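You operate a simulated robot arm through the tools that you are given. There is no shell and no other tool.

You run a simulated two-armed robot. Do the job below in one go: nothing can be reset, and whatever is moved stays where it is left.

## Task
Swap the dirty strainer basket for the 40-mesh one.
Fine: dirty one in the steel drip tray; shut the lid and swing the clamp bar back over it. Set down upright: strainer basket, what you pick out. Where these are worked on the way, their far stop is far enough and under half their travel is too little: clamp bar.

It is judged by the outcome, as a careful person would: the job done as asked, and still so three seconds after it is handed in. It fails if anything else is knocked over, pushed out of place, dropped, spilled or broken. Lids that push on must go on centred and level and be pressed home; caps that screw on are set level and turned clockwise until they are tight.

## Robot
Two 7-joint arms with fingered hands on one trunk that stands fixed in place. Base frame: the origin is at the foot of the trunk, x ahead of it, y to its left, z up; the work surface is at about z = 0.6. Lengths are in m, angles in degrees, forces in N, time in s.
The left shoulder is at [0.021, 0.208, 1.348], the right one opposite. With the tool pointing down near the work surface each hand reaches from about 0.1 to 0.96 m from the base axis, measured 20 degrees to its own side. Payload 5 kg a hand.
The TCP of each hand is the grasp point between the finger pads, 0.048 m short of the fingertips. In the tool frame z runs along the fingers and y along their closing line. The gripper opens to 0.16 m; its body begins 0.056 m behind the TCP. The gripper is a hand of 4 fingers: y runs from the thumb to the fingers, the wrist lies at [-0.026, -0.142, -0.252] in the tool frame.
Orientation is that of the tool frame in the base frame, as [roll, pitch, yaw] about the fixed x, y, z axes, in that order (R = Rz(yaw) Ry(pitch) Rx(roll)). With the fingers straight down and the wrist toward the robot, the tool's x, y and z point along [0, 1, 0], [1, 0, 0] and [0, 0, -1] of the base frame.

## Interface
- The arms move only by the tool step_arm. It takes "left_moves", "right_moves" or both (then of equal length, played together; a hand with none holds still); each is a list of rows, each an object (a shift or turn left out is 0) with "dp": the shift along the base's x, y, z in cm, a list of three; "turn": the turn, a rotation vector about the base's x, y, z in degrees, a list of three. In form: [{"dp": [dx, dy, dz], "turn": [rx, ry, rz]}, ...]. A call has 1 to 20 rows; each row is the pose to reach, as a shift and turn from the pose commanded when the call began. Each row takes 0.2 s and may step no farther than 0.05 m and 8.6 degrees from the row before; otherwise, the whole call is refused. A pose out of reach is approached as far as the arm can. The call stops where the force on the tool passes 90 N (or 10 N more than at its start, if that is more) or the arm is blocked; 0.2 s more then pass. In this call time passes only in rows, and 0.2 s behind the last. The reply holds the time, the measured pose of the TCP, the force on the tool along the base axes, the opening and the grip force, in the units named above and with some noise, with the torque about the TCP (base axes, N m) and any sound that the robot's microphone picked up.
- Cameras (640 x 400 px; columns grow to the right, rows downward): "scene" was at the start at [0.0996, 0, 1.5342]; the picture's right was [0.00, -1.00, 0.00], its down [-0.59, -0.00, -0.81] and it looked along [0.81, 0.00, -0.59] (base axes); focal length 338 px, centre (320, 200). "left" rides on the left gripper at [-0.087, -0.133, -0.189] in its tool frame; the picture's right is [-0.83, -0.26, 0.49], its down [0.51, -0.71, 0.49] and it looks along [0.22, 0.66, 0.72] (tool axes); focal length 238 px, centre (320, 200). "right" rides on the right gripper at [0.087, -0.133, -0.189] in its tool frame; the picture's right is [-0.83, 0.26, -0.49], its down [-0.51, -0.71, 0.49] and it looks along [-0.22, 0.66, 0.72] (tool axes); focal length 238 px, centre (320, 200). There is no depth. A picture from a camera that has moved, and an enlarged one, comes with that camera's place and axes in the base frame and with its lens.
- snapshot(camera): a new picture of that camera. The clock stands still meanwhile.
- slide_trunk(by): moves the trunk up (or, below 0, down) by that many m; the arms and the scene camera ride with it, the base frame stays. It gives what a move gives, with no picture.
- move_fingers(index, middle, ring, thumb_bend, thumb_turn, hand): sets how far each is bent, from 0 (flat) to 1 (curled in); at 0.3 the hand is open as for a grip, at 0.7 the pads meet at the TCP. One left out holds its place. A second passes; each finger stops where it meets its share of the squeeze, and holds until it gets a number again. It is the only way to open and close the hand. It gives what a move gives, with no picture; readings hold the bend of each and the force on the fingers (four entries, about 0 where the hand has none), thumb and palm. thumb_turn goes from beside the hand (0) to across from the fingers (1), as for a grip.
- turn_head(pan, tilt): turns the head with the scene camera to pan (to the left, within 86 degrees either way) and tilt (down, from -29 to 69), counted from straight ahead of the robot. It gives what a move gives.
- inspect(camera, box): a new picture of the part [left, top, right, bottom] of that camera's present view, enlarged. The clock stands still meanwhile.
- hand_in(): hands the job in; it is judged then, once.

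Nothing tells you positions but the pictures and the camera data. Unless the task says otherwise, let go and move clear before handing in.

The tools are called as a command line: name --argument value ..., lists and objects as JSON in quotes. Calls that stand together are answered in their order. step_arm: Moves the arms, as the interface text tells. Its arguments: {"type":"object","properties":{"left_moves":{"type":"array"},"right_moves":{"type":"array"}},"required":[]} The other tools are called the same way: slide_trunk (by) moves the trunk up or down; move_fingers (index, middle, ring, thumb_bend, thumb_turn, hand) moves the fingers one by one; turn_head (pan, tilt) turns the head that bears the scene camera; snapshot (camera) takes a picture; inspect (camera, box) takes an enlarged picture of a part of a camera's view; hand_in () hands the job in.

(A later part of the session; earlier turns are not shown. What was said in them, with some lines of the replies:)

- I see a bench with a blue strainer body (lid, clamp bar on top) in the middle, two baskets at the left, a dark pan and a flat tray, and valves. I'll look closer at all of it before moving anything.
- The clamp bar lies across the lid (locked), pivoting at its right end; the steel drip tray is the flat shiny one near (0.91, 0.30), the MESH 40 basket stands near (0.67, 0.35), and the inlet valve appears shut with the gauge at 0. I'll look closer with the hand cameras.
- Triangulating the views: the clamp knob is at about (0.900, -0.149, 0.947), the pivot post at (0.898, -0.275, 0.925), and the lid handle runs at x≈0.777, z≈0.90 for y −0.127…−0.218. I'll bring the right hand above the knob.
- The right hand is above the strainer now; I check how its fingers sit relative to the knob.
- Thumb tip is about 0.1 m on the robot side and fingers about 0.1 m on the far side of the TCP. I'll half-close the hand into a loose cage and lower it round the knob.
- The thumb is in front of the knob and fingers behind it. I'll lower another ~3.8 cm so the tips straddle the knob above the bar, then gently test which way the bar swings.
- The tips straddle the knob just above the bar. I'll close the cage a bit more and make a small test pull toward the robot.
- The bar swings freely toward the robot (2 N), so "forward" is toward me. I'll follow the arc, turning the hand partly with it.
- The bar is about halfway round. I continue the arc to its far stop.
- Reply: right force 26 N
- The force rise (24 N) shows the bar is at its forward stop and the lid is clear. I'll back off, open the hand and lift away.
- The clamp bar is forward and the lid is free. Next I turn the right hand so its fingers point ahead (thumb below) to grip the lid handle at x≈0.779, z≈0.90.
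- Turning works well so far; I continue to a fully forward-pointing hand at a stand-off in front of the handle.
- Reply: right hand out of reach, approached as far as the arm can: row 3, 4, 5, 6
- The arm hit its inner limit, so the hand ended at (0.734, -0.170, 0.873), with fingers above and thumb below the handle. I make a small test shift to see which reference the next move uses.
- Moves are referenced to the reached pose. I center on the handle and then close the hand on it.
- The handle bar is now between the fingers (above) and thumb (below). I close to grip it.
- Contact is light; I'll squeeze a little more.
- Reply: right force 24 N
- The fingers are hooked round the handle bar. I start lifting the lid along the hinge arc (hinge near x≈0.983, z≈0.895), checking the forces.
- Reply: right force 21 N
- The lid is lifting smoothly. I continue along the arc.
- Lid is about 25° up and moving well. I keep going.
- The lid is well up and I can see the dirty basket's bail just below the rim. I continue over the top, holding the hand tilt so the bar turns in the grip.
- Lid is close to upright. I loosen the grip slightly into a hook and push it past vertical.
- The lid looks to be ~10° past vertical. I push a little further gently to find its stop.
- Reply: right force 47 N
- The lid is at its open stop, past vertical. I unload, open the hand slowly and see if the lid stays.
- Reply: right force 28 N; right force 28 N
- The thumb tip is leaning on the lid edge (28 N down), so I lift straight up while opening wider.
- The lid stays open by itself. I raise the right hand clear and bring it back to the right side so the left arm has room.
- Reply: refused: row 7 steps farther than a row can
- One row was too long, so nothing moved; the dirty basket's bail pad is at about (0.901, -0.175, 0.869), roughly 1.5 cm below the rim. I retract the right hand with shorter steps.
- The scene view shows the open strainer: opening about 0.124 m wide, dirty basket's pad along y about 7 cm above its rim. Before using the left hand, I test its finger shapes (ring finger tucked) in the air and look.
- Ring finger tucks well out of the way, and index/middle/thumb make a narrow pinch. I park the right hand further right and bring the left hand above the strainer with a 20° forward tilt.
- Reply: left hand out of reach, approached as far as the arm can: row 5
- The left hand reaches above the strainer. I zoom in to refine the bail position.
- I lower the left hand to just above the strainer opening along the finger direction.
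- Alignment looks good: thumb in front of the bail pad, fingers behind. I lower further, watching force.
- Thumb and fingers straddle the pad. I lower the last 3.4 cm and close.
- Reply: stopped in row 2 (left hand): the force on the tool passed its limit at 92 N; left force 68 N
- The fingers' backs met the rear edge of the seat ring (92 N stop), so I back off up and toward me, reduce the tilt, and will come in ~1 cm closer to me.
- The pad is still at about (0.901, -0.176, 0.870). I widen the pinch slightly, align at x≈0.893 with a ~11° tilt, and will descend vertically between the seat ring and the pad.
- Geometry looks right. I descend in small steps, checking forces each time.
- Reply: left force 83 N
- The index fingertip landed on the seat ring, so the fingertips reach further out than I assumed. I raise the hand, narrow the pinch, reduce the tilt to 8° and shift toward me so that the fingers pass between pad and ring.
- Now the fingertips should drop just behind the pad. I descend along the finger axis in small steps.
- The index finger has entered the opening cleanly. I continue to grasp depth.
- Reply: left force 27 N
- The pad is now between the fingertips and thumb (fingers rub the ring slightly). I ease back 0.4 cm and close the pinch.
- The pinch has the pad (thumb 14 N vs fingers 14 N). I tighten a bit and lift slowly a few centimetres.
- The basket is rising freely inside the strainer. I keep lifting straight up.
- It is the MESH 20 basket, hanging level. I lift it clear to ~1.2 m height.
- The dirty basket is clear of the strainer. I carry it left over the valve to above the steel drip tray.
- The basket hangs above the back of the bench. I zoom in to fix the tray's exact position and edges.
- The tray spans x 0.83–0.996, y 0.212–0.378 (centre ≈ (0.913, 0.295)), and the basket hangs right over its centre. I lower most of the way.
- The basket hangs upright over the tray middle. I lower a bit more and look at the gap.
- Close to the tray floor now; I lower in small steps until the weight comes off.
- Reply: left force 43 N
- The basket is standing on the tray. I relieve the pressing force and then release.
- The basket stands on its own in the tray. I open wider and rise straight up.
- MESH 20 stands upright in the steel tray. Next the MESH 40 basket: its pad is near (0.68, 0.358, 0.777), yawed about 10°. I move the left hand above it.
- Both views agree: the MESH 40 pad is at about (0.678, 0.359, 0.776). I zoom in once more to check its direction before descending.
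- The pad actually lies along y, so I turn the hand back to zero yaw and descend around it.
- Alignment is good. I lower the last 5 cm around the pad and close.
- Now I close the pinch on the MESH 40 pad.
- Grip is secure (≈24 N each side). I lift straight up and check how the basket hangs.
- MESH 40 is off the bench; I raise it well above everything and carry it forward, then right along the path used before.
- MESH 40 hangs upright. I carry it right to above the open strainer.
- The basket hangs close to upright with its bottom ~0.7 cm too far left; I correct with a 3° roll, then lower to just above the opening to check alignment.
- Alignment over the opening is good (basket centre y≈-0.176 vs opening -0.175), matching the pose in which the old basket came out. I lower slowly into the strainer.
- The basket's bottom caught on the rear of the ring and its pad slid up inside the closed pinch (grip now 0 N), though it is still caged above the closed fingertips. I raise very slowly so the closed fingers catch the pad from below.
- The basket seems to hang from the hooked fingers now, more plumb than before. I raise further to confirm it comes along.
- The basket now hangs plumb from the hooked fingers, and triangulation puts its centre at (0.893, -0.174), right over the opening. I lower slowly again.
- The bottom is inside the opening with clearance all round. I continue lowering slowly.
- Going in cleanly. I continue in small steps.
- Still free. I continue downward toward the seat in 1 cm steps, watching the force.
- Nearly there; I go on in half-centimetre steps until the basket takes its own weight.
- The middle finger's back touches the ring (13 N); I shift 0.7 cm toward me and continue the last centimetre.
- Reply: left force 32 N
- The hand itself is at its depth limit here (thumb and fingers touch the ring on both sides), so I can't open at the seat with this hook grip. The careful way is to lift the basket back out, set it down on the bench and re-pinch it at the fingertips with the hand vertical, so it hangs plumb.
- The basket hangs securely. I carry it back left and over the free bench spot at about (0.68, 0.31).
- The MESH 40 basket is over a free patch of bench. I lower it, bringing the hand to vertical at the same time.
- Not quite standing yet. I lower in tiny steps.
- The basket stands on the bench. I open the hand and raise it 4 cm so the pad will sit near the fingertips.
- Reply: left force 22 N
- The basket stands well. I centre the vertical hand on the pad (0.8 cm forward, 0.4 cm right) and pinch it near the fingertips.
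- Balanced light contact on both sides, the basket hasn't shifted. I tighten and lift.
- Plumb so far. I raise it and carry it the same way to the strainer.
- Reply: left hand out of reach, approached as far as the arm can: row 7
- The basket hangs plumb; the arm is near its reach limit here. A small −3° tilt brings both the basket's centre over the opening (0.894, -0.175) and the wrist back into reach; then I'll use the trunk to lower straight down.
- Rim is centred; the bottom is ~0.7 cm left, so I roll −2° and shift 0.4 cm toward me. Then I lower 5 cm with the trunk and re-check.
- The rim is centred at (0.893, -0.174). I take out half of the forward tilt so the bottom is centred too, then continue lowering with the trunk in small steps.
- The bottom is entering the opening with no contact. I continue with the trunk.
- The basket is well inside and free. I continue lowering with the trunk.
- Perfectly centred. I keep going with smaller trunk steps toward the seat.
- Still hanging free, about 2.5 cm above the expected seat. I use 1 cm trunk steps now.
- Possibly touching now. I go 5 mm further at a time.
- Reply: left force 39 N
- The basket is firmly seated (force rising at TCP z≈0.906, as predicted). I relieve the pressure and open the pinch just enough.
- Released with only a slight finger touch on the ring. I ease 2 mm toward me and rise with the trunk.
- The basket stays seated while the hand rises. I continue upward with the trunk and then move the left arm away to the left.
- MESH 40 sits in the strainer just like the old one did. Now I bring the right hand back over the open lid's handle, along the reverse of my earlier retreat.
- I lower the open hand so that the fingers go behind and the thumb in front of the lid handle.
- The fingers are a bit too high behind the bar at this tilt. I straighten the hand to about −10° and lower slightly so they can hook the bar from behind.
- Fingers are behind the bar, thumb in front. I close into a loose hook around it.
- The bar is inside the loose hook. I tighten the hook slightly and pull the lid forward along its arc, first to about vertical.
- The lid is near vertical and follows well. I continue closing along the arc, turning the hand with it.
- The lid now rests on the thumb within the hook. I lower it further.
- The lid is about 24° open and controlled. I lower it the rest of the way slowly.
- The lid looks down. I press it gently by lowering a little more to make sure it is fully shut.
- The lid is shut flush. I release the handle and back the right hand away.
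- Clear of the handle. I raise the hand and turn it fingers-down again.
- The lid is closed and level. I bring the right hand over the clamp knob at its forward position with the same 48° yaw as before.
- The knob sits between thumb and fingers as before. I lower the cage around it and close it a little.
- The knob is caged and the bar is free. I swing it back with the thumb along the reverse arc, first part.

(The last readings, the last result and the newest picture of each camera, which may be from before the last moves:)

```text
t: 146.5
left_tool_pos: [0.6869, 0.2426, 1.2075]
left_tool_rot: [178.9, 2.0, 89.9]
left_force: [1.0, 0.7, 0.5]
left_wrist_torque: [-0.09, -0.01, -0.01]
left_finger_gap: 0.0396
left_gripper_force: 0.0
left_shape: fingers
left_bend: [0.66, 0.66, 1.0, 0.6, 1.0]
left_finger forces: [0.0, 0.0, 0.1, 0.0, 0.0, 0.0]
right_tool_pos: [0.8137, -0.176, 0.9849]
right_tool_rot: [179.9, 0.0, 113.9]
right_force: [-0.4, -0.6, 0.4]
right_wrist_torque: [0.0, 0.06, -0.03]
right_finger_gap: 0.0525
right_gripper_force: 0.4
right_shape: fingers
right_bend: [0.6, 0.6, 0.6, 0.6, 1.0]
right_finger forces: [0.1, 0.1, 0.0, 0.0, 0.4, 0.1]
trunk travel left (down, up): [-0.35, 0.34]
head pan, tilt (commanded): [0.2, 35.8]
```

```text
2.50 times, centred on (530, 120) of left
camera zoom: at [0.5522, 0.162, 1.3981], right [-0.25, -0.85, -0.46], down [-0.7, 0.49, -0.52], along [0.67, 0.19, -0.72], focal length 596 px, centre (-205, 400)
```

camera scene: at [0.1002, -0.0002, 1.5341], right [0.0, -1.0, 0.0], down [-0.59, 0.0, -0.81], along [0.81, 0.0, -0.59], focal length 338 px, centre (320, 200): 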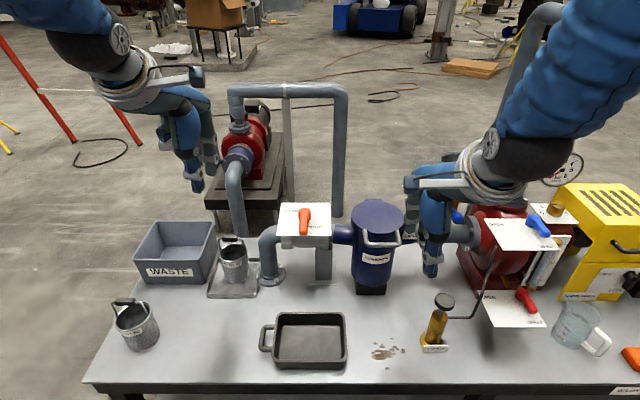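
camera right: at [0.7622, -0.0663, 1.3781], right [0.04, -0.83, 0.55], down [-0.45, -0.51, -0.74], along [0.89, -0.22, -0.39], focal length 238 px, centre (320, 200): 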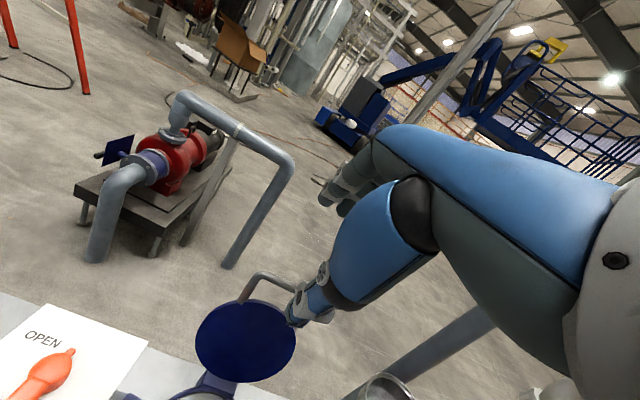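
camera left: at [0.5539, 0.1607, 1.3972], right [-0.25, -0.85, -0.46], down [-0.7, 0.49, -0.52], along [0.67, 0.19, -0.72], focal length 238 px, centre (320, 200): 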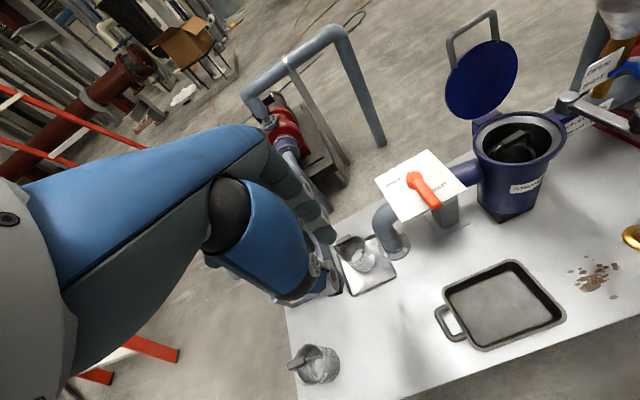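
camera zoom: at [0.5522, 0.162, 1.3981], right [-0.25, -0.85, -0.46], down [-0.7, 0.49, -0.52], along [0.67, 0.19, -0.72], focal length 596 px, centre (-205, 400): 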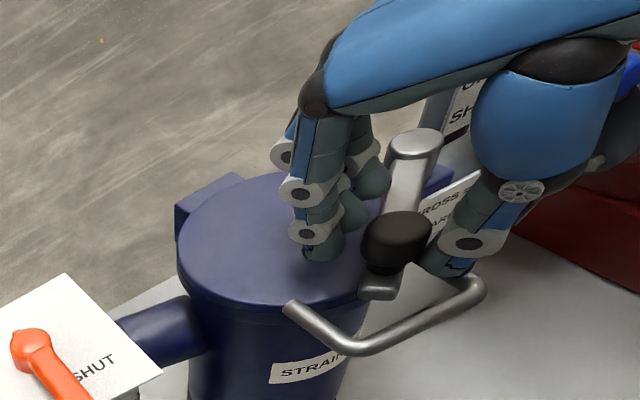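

The bar follows at about 45°. I complete the swing to the across position.

step_arm --right_moves '[{"dp": [1.31, 1.06, 0], "turn": [0, 0, -4]}, {"dp": [2.75, 1.93, 0], "turn": [0, 0, -8]}, {"dp": [4.29, 2.62, 0], "turn": [0, 0, -12]}, {"dp": [5.92, 3.1, 0], "turn": [0, 0, -16]}, {"dp": [7.6, 3.37, 0], "turn": [0, 0, -20]}, {"dp": [9.3, 3.42, 0], "turn": [0, 0, -24]}]'

inspect --camera "scene" --box '[340, 150, 460, 260]'

inspect --camera "left" --box '[440, 40, 620, 200]'

```text
t: 147.9
left_tool_pos: [0.6859, 0.2425, 1.2103]
left_tool_rot: [178.9, 2.1, 90.0]
left_force: [0.1, 0.8, -0.9]
left_wrist_torque: [-0.01, -0.01, 0.02]
left_finger_gap: 0.0389
left_gripper_force: 0.1
left_shape: fingers
left_bend: [0.66, 0.66, 1.0, 0.6, 1.0]
left_finger forces: [0.0, 0.0, 0.0, 0.0, 0.1, 0.1]
right_tool_pos: [0.9043, -0.142, 0.9837]
right_tool_rot: [-179.9, 0.1, 89.9]
right_force: [-8.9, -0.3, 2.6]
right_wrist_torque: [-0.11, 0.44, 0.01]
right_finger_gap: 0.0607
right_gripper_force: 4.2
right_shape: fingers
right_bend: [0.6, 0.6, 0.6, 0.57, 1.0]
right_finger forces: [0.0, 0.1, 0.0, 0.0, 8.4, 0.0]
trunk travel left (down, up): [-0.35, 0.34]
head pan, tilt (commanded): [0.2, 35.8]
```

```text
3.64 times, centred on (400, 205) of scene
camera zoom: at [0.0985, 0.0007, 1.5344], right [0.0, -1.0, 0.0], down [-0.58, 0.0, -0.81], along [0.81, 0.0, -0.58], focal length 1229 px, centre (29, 182)
```

zoom: 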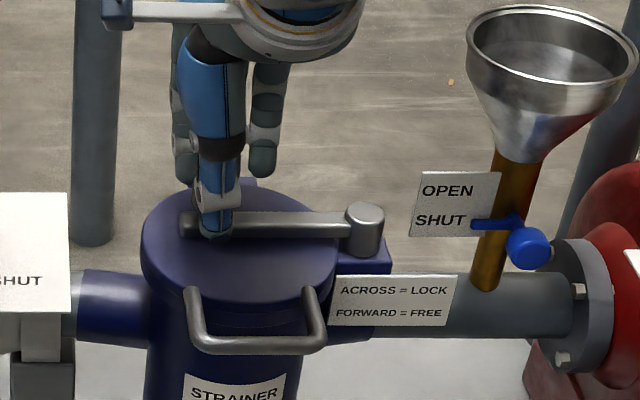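

```text
2.50 times, centred on (530, 120) of left
camera zoom: at [0.5507, 0.1612, 1.3988], right [-0.25, -0.85, -0.46], down [-0.7, 0.49, -0.52], along [0.67, 0.19, -0.72], focal length 596 px, centre (-205, 400)
```

zoom: 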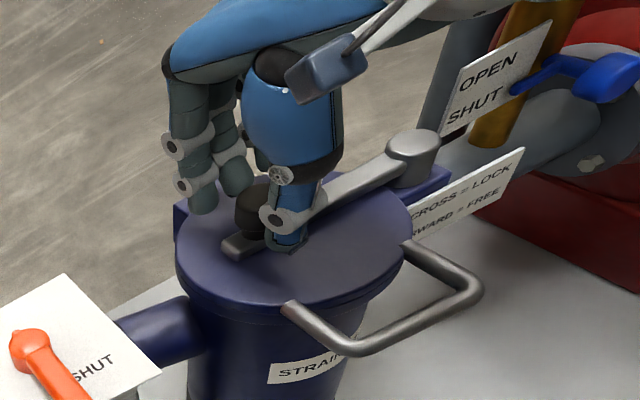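

The bar is across the lid and the thumb meets resistance. I push a bit more to be sure it's at its stop.

step_arm --right_moves '[{"dp": [0.5, 0, 0]}, {"dp": [1.0, 0, 0]}]'

inspect --camera "scene" --box '[340, 170, 440, 240]'

```text
t: 148.5
left_tool_pos: [0.6833, 0.2421, 1.2109]
left_tool_rot: [178.9, 1.9, 90.0]
left_force: [0.4, -0.5, 0.0]
left_wrist_torque: [-0.02, -0.03, -0.01]
left_finger_gap: 0.0395
left_gripper_force: 0.1
left_shape: fingers
left_bend: [0.66, 0.66, 1.0, 0.6, 1.0]
left_finger forces: [0.0, 0.0, 0.0, 0.1, 0.0, 0.0]
right_tool_pos: [0.9157, -0.1428, 0.984]
right_tool_rot: [180.0, 0.1, 90.0]
right_force: [-16.5, -0.8, 7.9]
right_wrist_torque: [0.01, 1.0, -0.05]
right_finger_gap: 0.0692
right_gripper_force: 8.2
right_shape: fingers
right_bend: [0.6, 0.6, 0.6, 0.54, 1.0]
right_finger forces: [0.0, 0.1, 0.0, 0.0, 16.7, 0.0]
trunk travel left (down, up): [-0.35, 0.34]
head pan, tilt (commanded): [0.2, 35.8]
```

```text
5.71 times, centred on (390, 205) of scene
camera zoom: at [0.0973, -0.0001, 1.5345], right [0.0, -1.0, 0.0], down [-0.58, 0.0, -0.81], along [0.81, 0.0, -0.58], focal length 1932 px, centre (-80, 171)
```

zoom: 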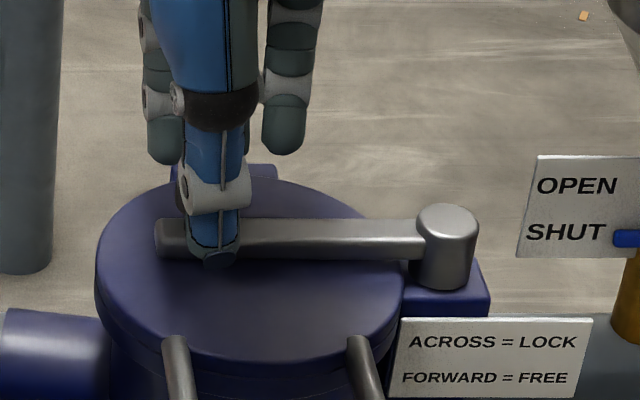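

The knob no longer moves (17 N): the bar is at its lock stop. I back off, open, lift and retreat the right hand.

step_arm --right_moves '[{"dp": [-0.8, 0, 0]}, {"dp": [-1.6, 0, 0]}]'

move_fingers --hand "right" --index 0.48 --middle 0.48 --ring 0.48 --thumb_bend 0.48

step_arm --right_moves '[{"dp": [0, 0, 2.5]}, {"dp": [0, 0, 6]}, {"dp": [0, 0, 10]}, {"dp": [-2, -1, 14]}, {"dp": [-6, -3, 16]}, {"dp": [-10, -5, 17]}, {"dp": [-14, -7, 17]}, {"dp": [-18, -9, 17]}, {"dp": [-22, -11, 17]}, {"dp": [-26, -13, 17]}, {"dp": [-29, -16, 17]}, {"dp": [-32, -19, 17]}, {"dp": [-35, -22, 17]}, {"dp": [-37, -25, 17]}]'

snapshot --camera "scene"

inspect --camera "scene" --box '[330, 180, 450, 290]'

inspect --camera "left" --box '[440, 40, 620, 200]'

inspect --camera "scene" --box '[100, 210, 350, 390]'

```text
t: 149.1
left_tool_pos: [0.6863, 0.2419, 1.2091]
left_tool_rot: [178.9, 2.0, 89.9]
left_force: [0.4, 0.3, -0.2]
left_wrist_torque: [0.0, -0.01, 0.01]
left_finger_gap: 0.0392
left_gripper_force: 0.0
left_shape: fingers
left_bend: [0.66, 0.66, 1.0, 0.6, 1.0]
left_finger forces: [0.0, 0.1, 0.1, 0.0, 0.1, 0.0]
right_tool_pos: [0.899, -0.143, 0.9839]
right_tool_rot: [179.8, 0.0, 90.1]
right_force: [-3.5, -1.2, 0.0]
right_wrist_torque: [-0.02, 0.13, 0.01]
right_finger_gap: 0.0568
right_gripper_force: 1.8
right_shape: fingers
right_bend: [0.6, 0.6, 0.6, 0.58, 1.0]
right_finger forces: [0.0, 0.0, 0.1, 0.0, 3.6, 0.0]
trunk travel left (down, up): [-0.35, 0.34]
head pan, tilt (commanded): [0.2, 35.8]
```

```text
t: 150.1
left_tool_pos: [0.6855, 0.2422, 1.2091]
left_tool_rot: [179.0, 2.0, 89.8]
left_force: [-0.5, -0.1, -0.1]
left_wrist_torque: [-0.01, 0.01, -0.02]
left_finger_gap: 0.0393
left_gripper_force: 0.0
left_shape: fingers
left_bend: [0.66, 0.66, 1.0, 0.6, 1.0]
left_finger forces: [0.0, 0.0, 0.0, 0.1, 0.0, 0.0]
right_tool_pos: [0.899, -0.1427, 0.9833]
right_tool_rot: [179.9, 0.0, 90.1]
right_force: [0.4, 0.4, -0.5]
right_wrist_torque: [-0.02, 0.01, -0.01]
right_finger_gap: 0.0985
right_gripper_force: 0.1
right_shape: fingers
right_bend: [0.48, 0.48, 0.48, 0.48, 1.0]
right_finger forces: [0.1, 0.0, 0.1, 0.0, 0.0, 0.1]
trunk travel left (down, up): [-0.35, 0.34]
head pan, tilt (commanded): [0.2, 35.8]
```

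```text
t: 153.1
left_tool_pos: [0.6857, 0.2406, 1.2112]
left_tool_rot: [178.9, 1.9, 90.0]
left_force: [-0.2, 0.0, 0.5]
left_wrist_torque: [0.09, -0.05, 0.04]
left_finger_gap: 0.0391
left_gripper_force: 0.0
left_shape: fingers
left_bend: [0.66, 0.66, 1.0, 0.6, 1.0]
left_finger forces: [0.0, 0.0, 0.0, 0.0, 0.0, 0.0]
right_tool_pos: [0.5287, -0.3942, 1.1521]
right_tool_rot: [180.0, 0.0, 90.0]
right_force: [-0.6, -0.1, -0.7]
right_wrist_torque: [0.09, -0.05, -0.01]
right_finger_gap: 0.0986
right_gripper_force: 0.1
right_shape: fingers
right_bend: [0.48, 0.48, 0.48, 0.48, 1.0]
right_finger forces: [0.0, 0.0, 0.0, 0.0, 0.0, 0.0]
trunk travel left (down, up): [-0.35, 0.34]
head pan, tilt (commanded): [0.2, 35.8]
```

```text
taken
camera scene: at [0.0987, -0.0019, 1.5343], right [0.0, -1.0, 0.0], down [-0.58, 0.0, -0.81], along [0.81, 0.0, -0.58], focal length 338 px, centre (320, 200)
```

scene: 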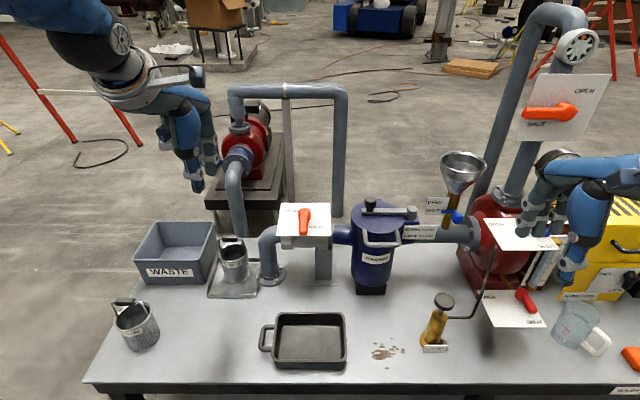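

```text
3.64 times, centred on (390, 235) of scene
camera zoom: at [0.0987, -0.0019, 1.5343], right [0.0, -1.0, 0.0], down [-0.58, 0.0, -0.81], along [0.81, 0.0, -0.58], focal length 1229 px, centre (66, 73)
```

zoom: 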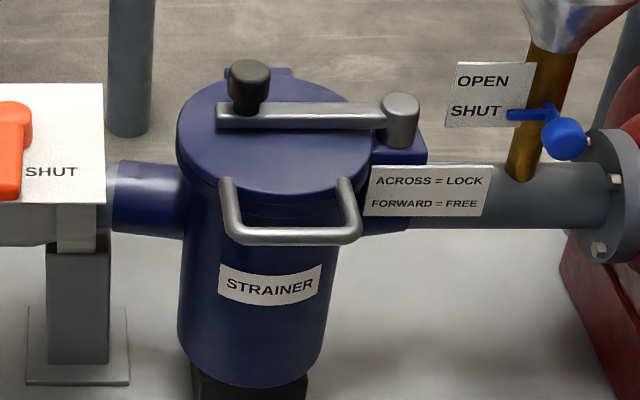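

```text
2.50 times, centred on (530, 120) of left
camera zoom: at [0.5506, 0.1589, 1.3991], right [-0.25, -0.85, -0.46], down [-0.7, 0.49, -0.52], along [0.67, 0.19, -0.72], focal length 596 px, centre (-205, 400)
```

zoom: 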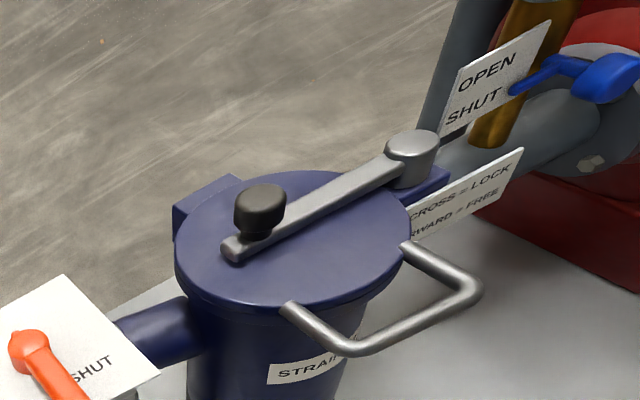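

```text
2.22 times, centred on (225, 300) of scene
camera zoom: at [0.0987, -0.0019, 1.5343], right [0.0, -1.0, 0.0], down [-0.58, 0.0, -0.81], along [0.81, 0.0, -0.58], focal length 751 px, centre (531, -22)
```

zoom: 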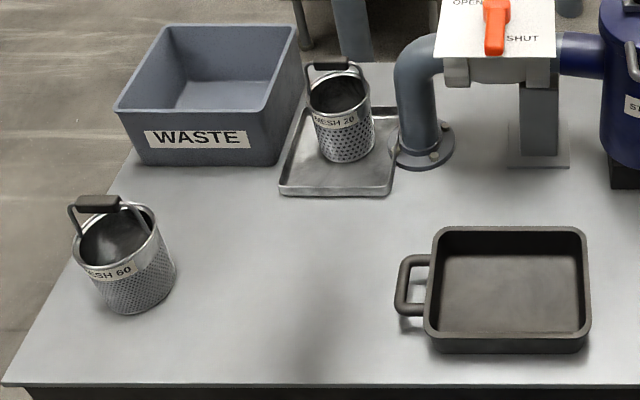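

Lid shut, bar across, MESH 60, pan and waste bin undisturbed. One last close look at the dirty basket in the tray and the other side of the bench before handing in.

inspect --camera "scene" --box '[195, 225, 285, 305]'

inspect --camera "left" --box '[300, 220, 440, 320]'

inspect --camera "scene" --box '[400, 140, 640, 400]'

```text
5.00 times, centred on (240, 265) of scene
camera zoom: at [0.0987, -0.0019, 1.5343], right [0.0, -1.0, 0.0], down [-0.58, 0.0, -0.81], along [0.81, 0.0, -0.58], focal length 1690 px, centre (720, -125)
```

zoom: 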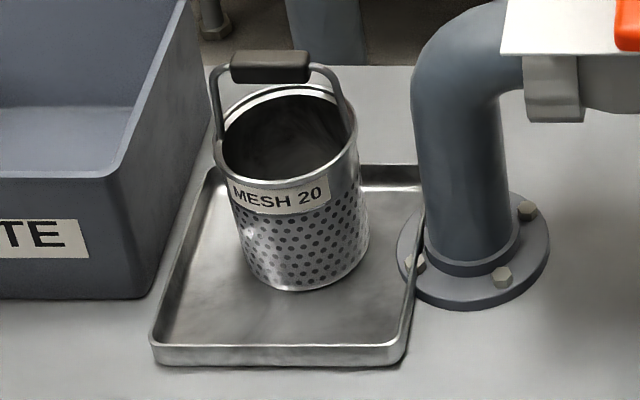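

```text
4.00 times, centred on (370, 270) of left
camera zoom: at [0.5506, 0.1589, 1.3991], right [-0.25, -0.85, -0.46], down [-0.7, 0.49, -0.52], along [0.67, 0.19, -0.72], focal length 953 px, centre (120, -80)
```

zoom: 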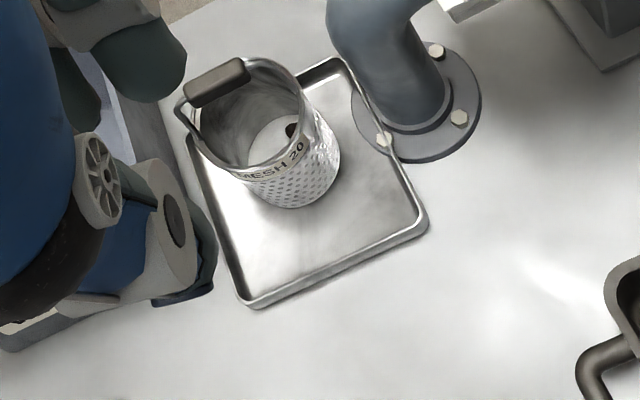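

```text
1.54 times, centred on (520, 270) of scene
camera zoom: at [0.0987, -0.0019, 1.5343], right [0.0, -1.0, 0.0], down [-0.58, 0.0, -0.81], along [0.81, 0.0, -0.58], focal length 520 px, centre (12, 92)
```

zoom: 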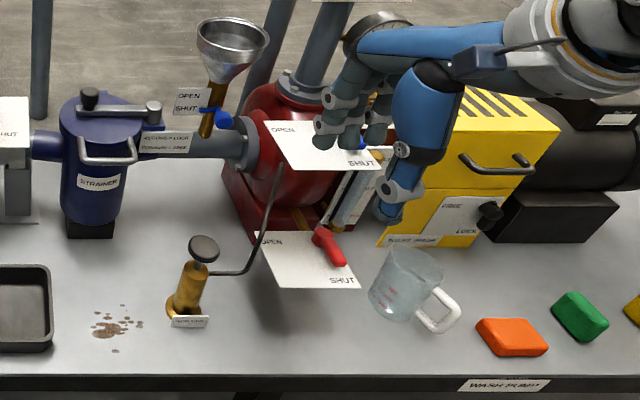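

The dirty MESH 20 basket is standing upright in the steel drip tray. The MESH 40 basket is seated in the strainer, the lid is shut, and the clamp bar is back across it at its stop. The rest of the bench is undisturbed and both hands are clear, so I'm handing the job in.

hand_in

```text
The job is handed in.
```

The basket swap is finished and handed in. I don't have the judge's result.

- **Dirty basket:** the MESH 20 basket from the strainer is standing upright in the steel drip tray.
- **New basket:** the MESH 40 basket is seated in the strainer. It took two tries: the first time it caught on the opening's rear edge and slid up in the grip. I set it back on the bench, gripped it again and lowered it onto its seat.
- **Lid and clamp bar:** the lid is shut flush, and I pressed it down to check. The clamp bar is back across it, against its lock stop.
- **Rest of the bench:** the MESH 60 basket, pan, waste bin and valves look as they did at the start. Both hands are empty and clear.

The left hand touched the inside of the strainer opening several times while reaching in, and two of those contacts were hard (about 80 to 90 N). I saw no damage or displacement in the pictures afterwards.
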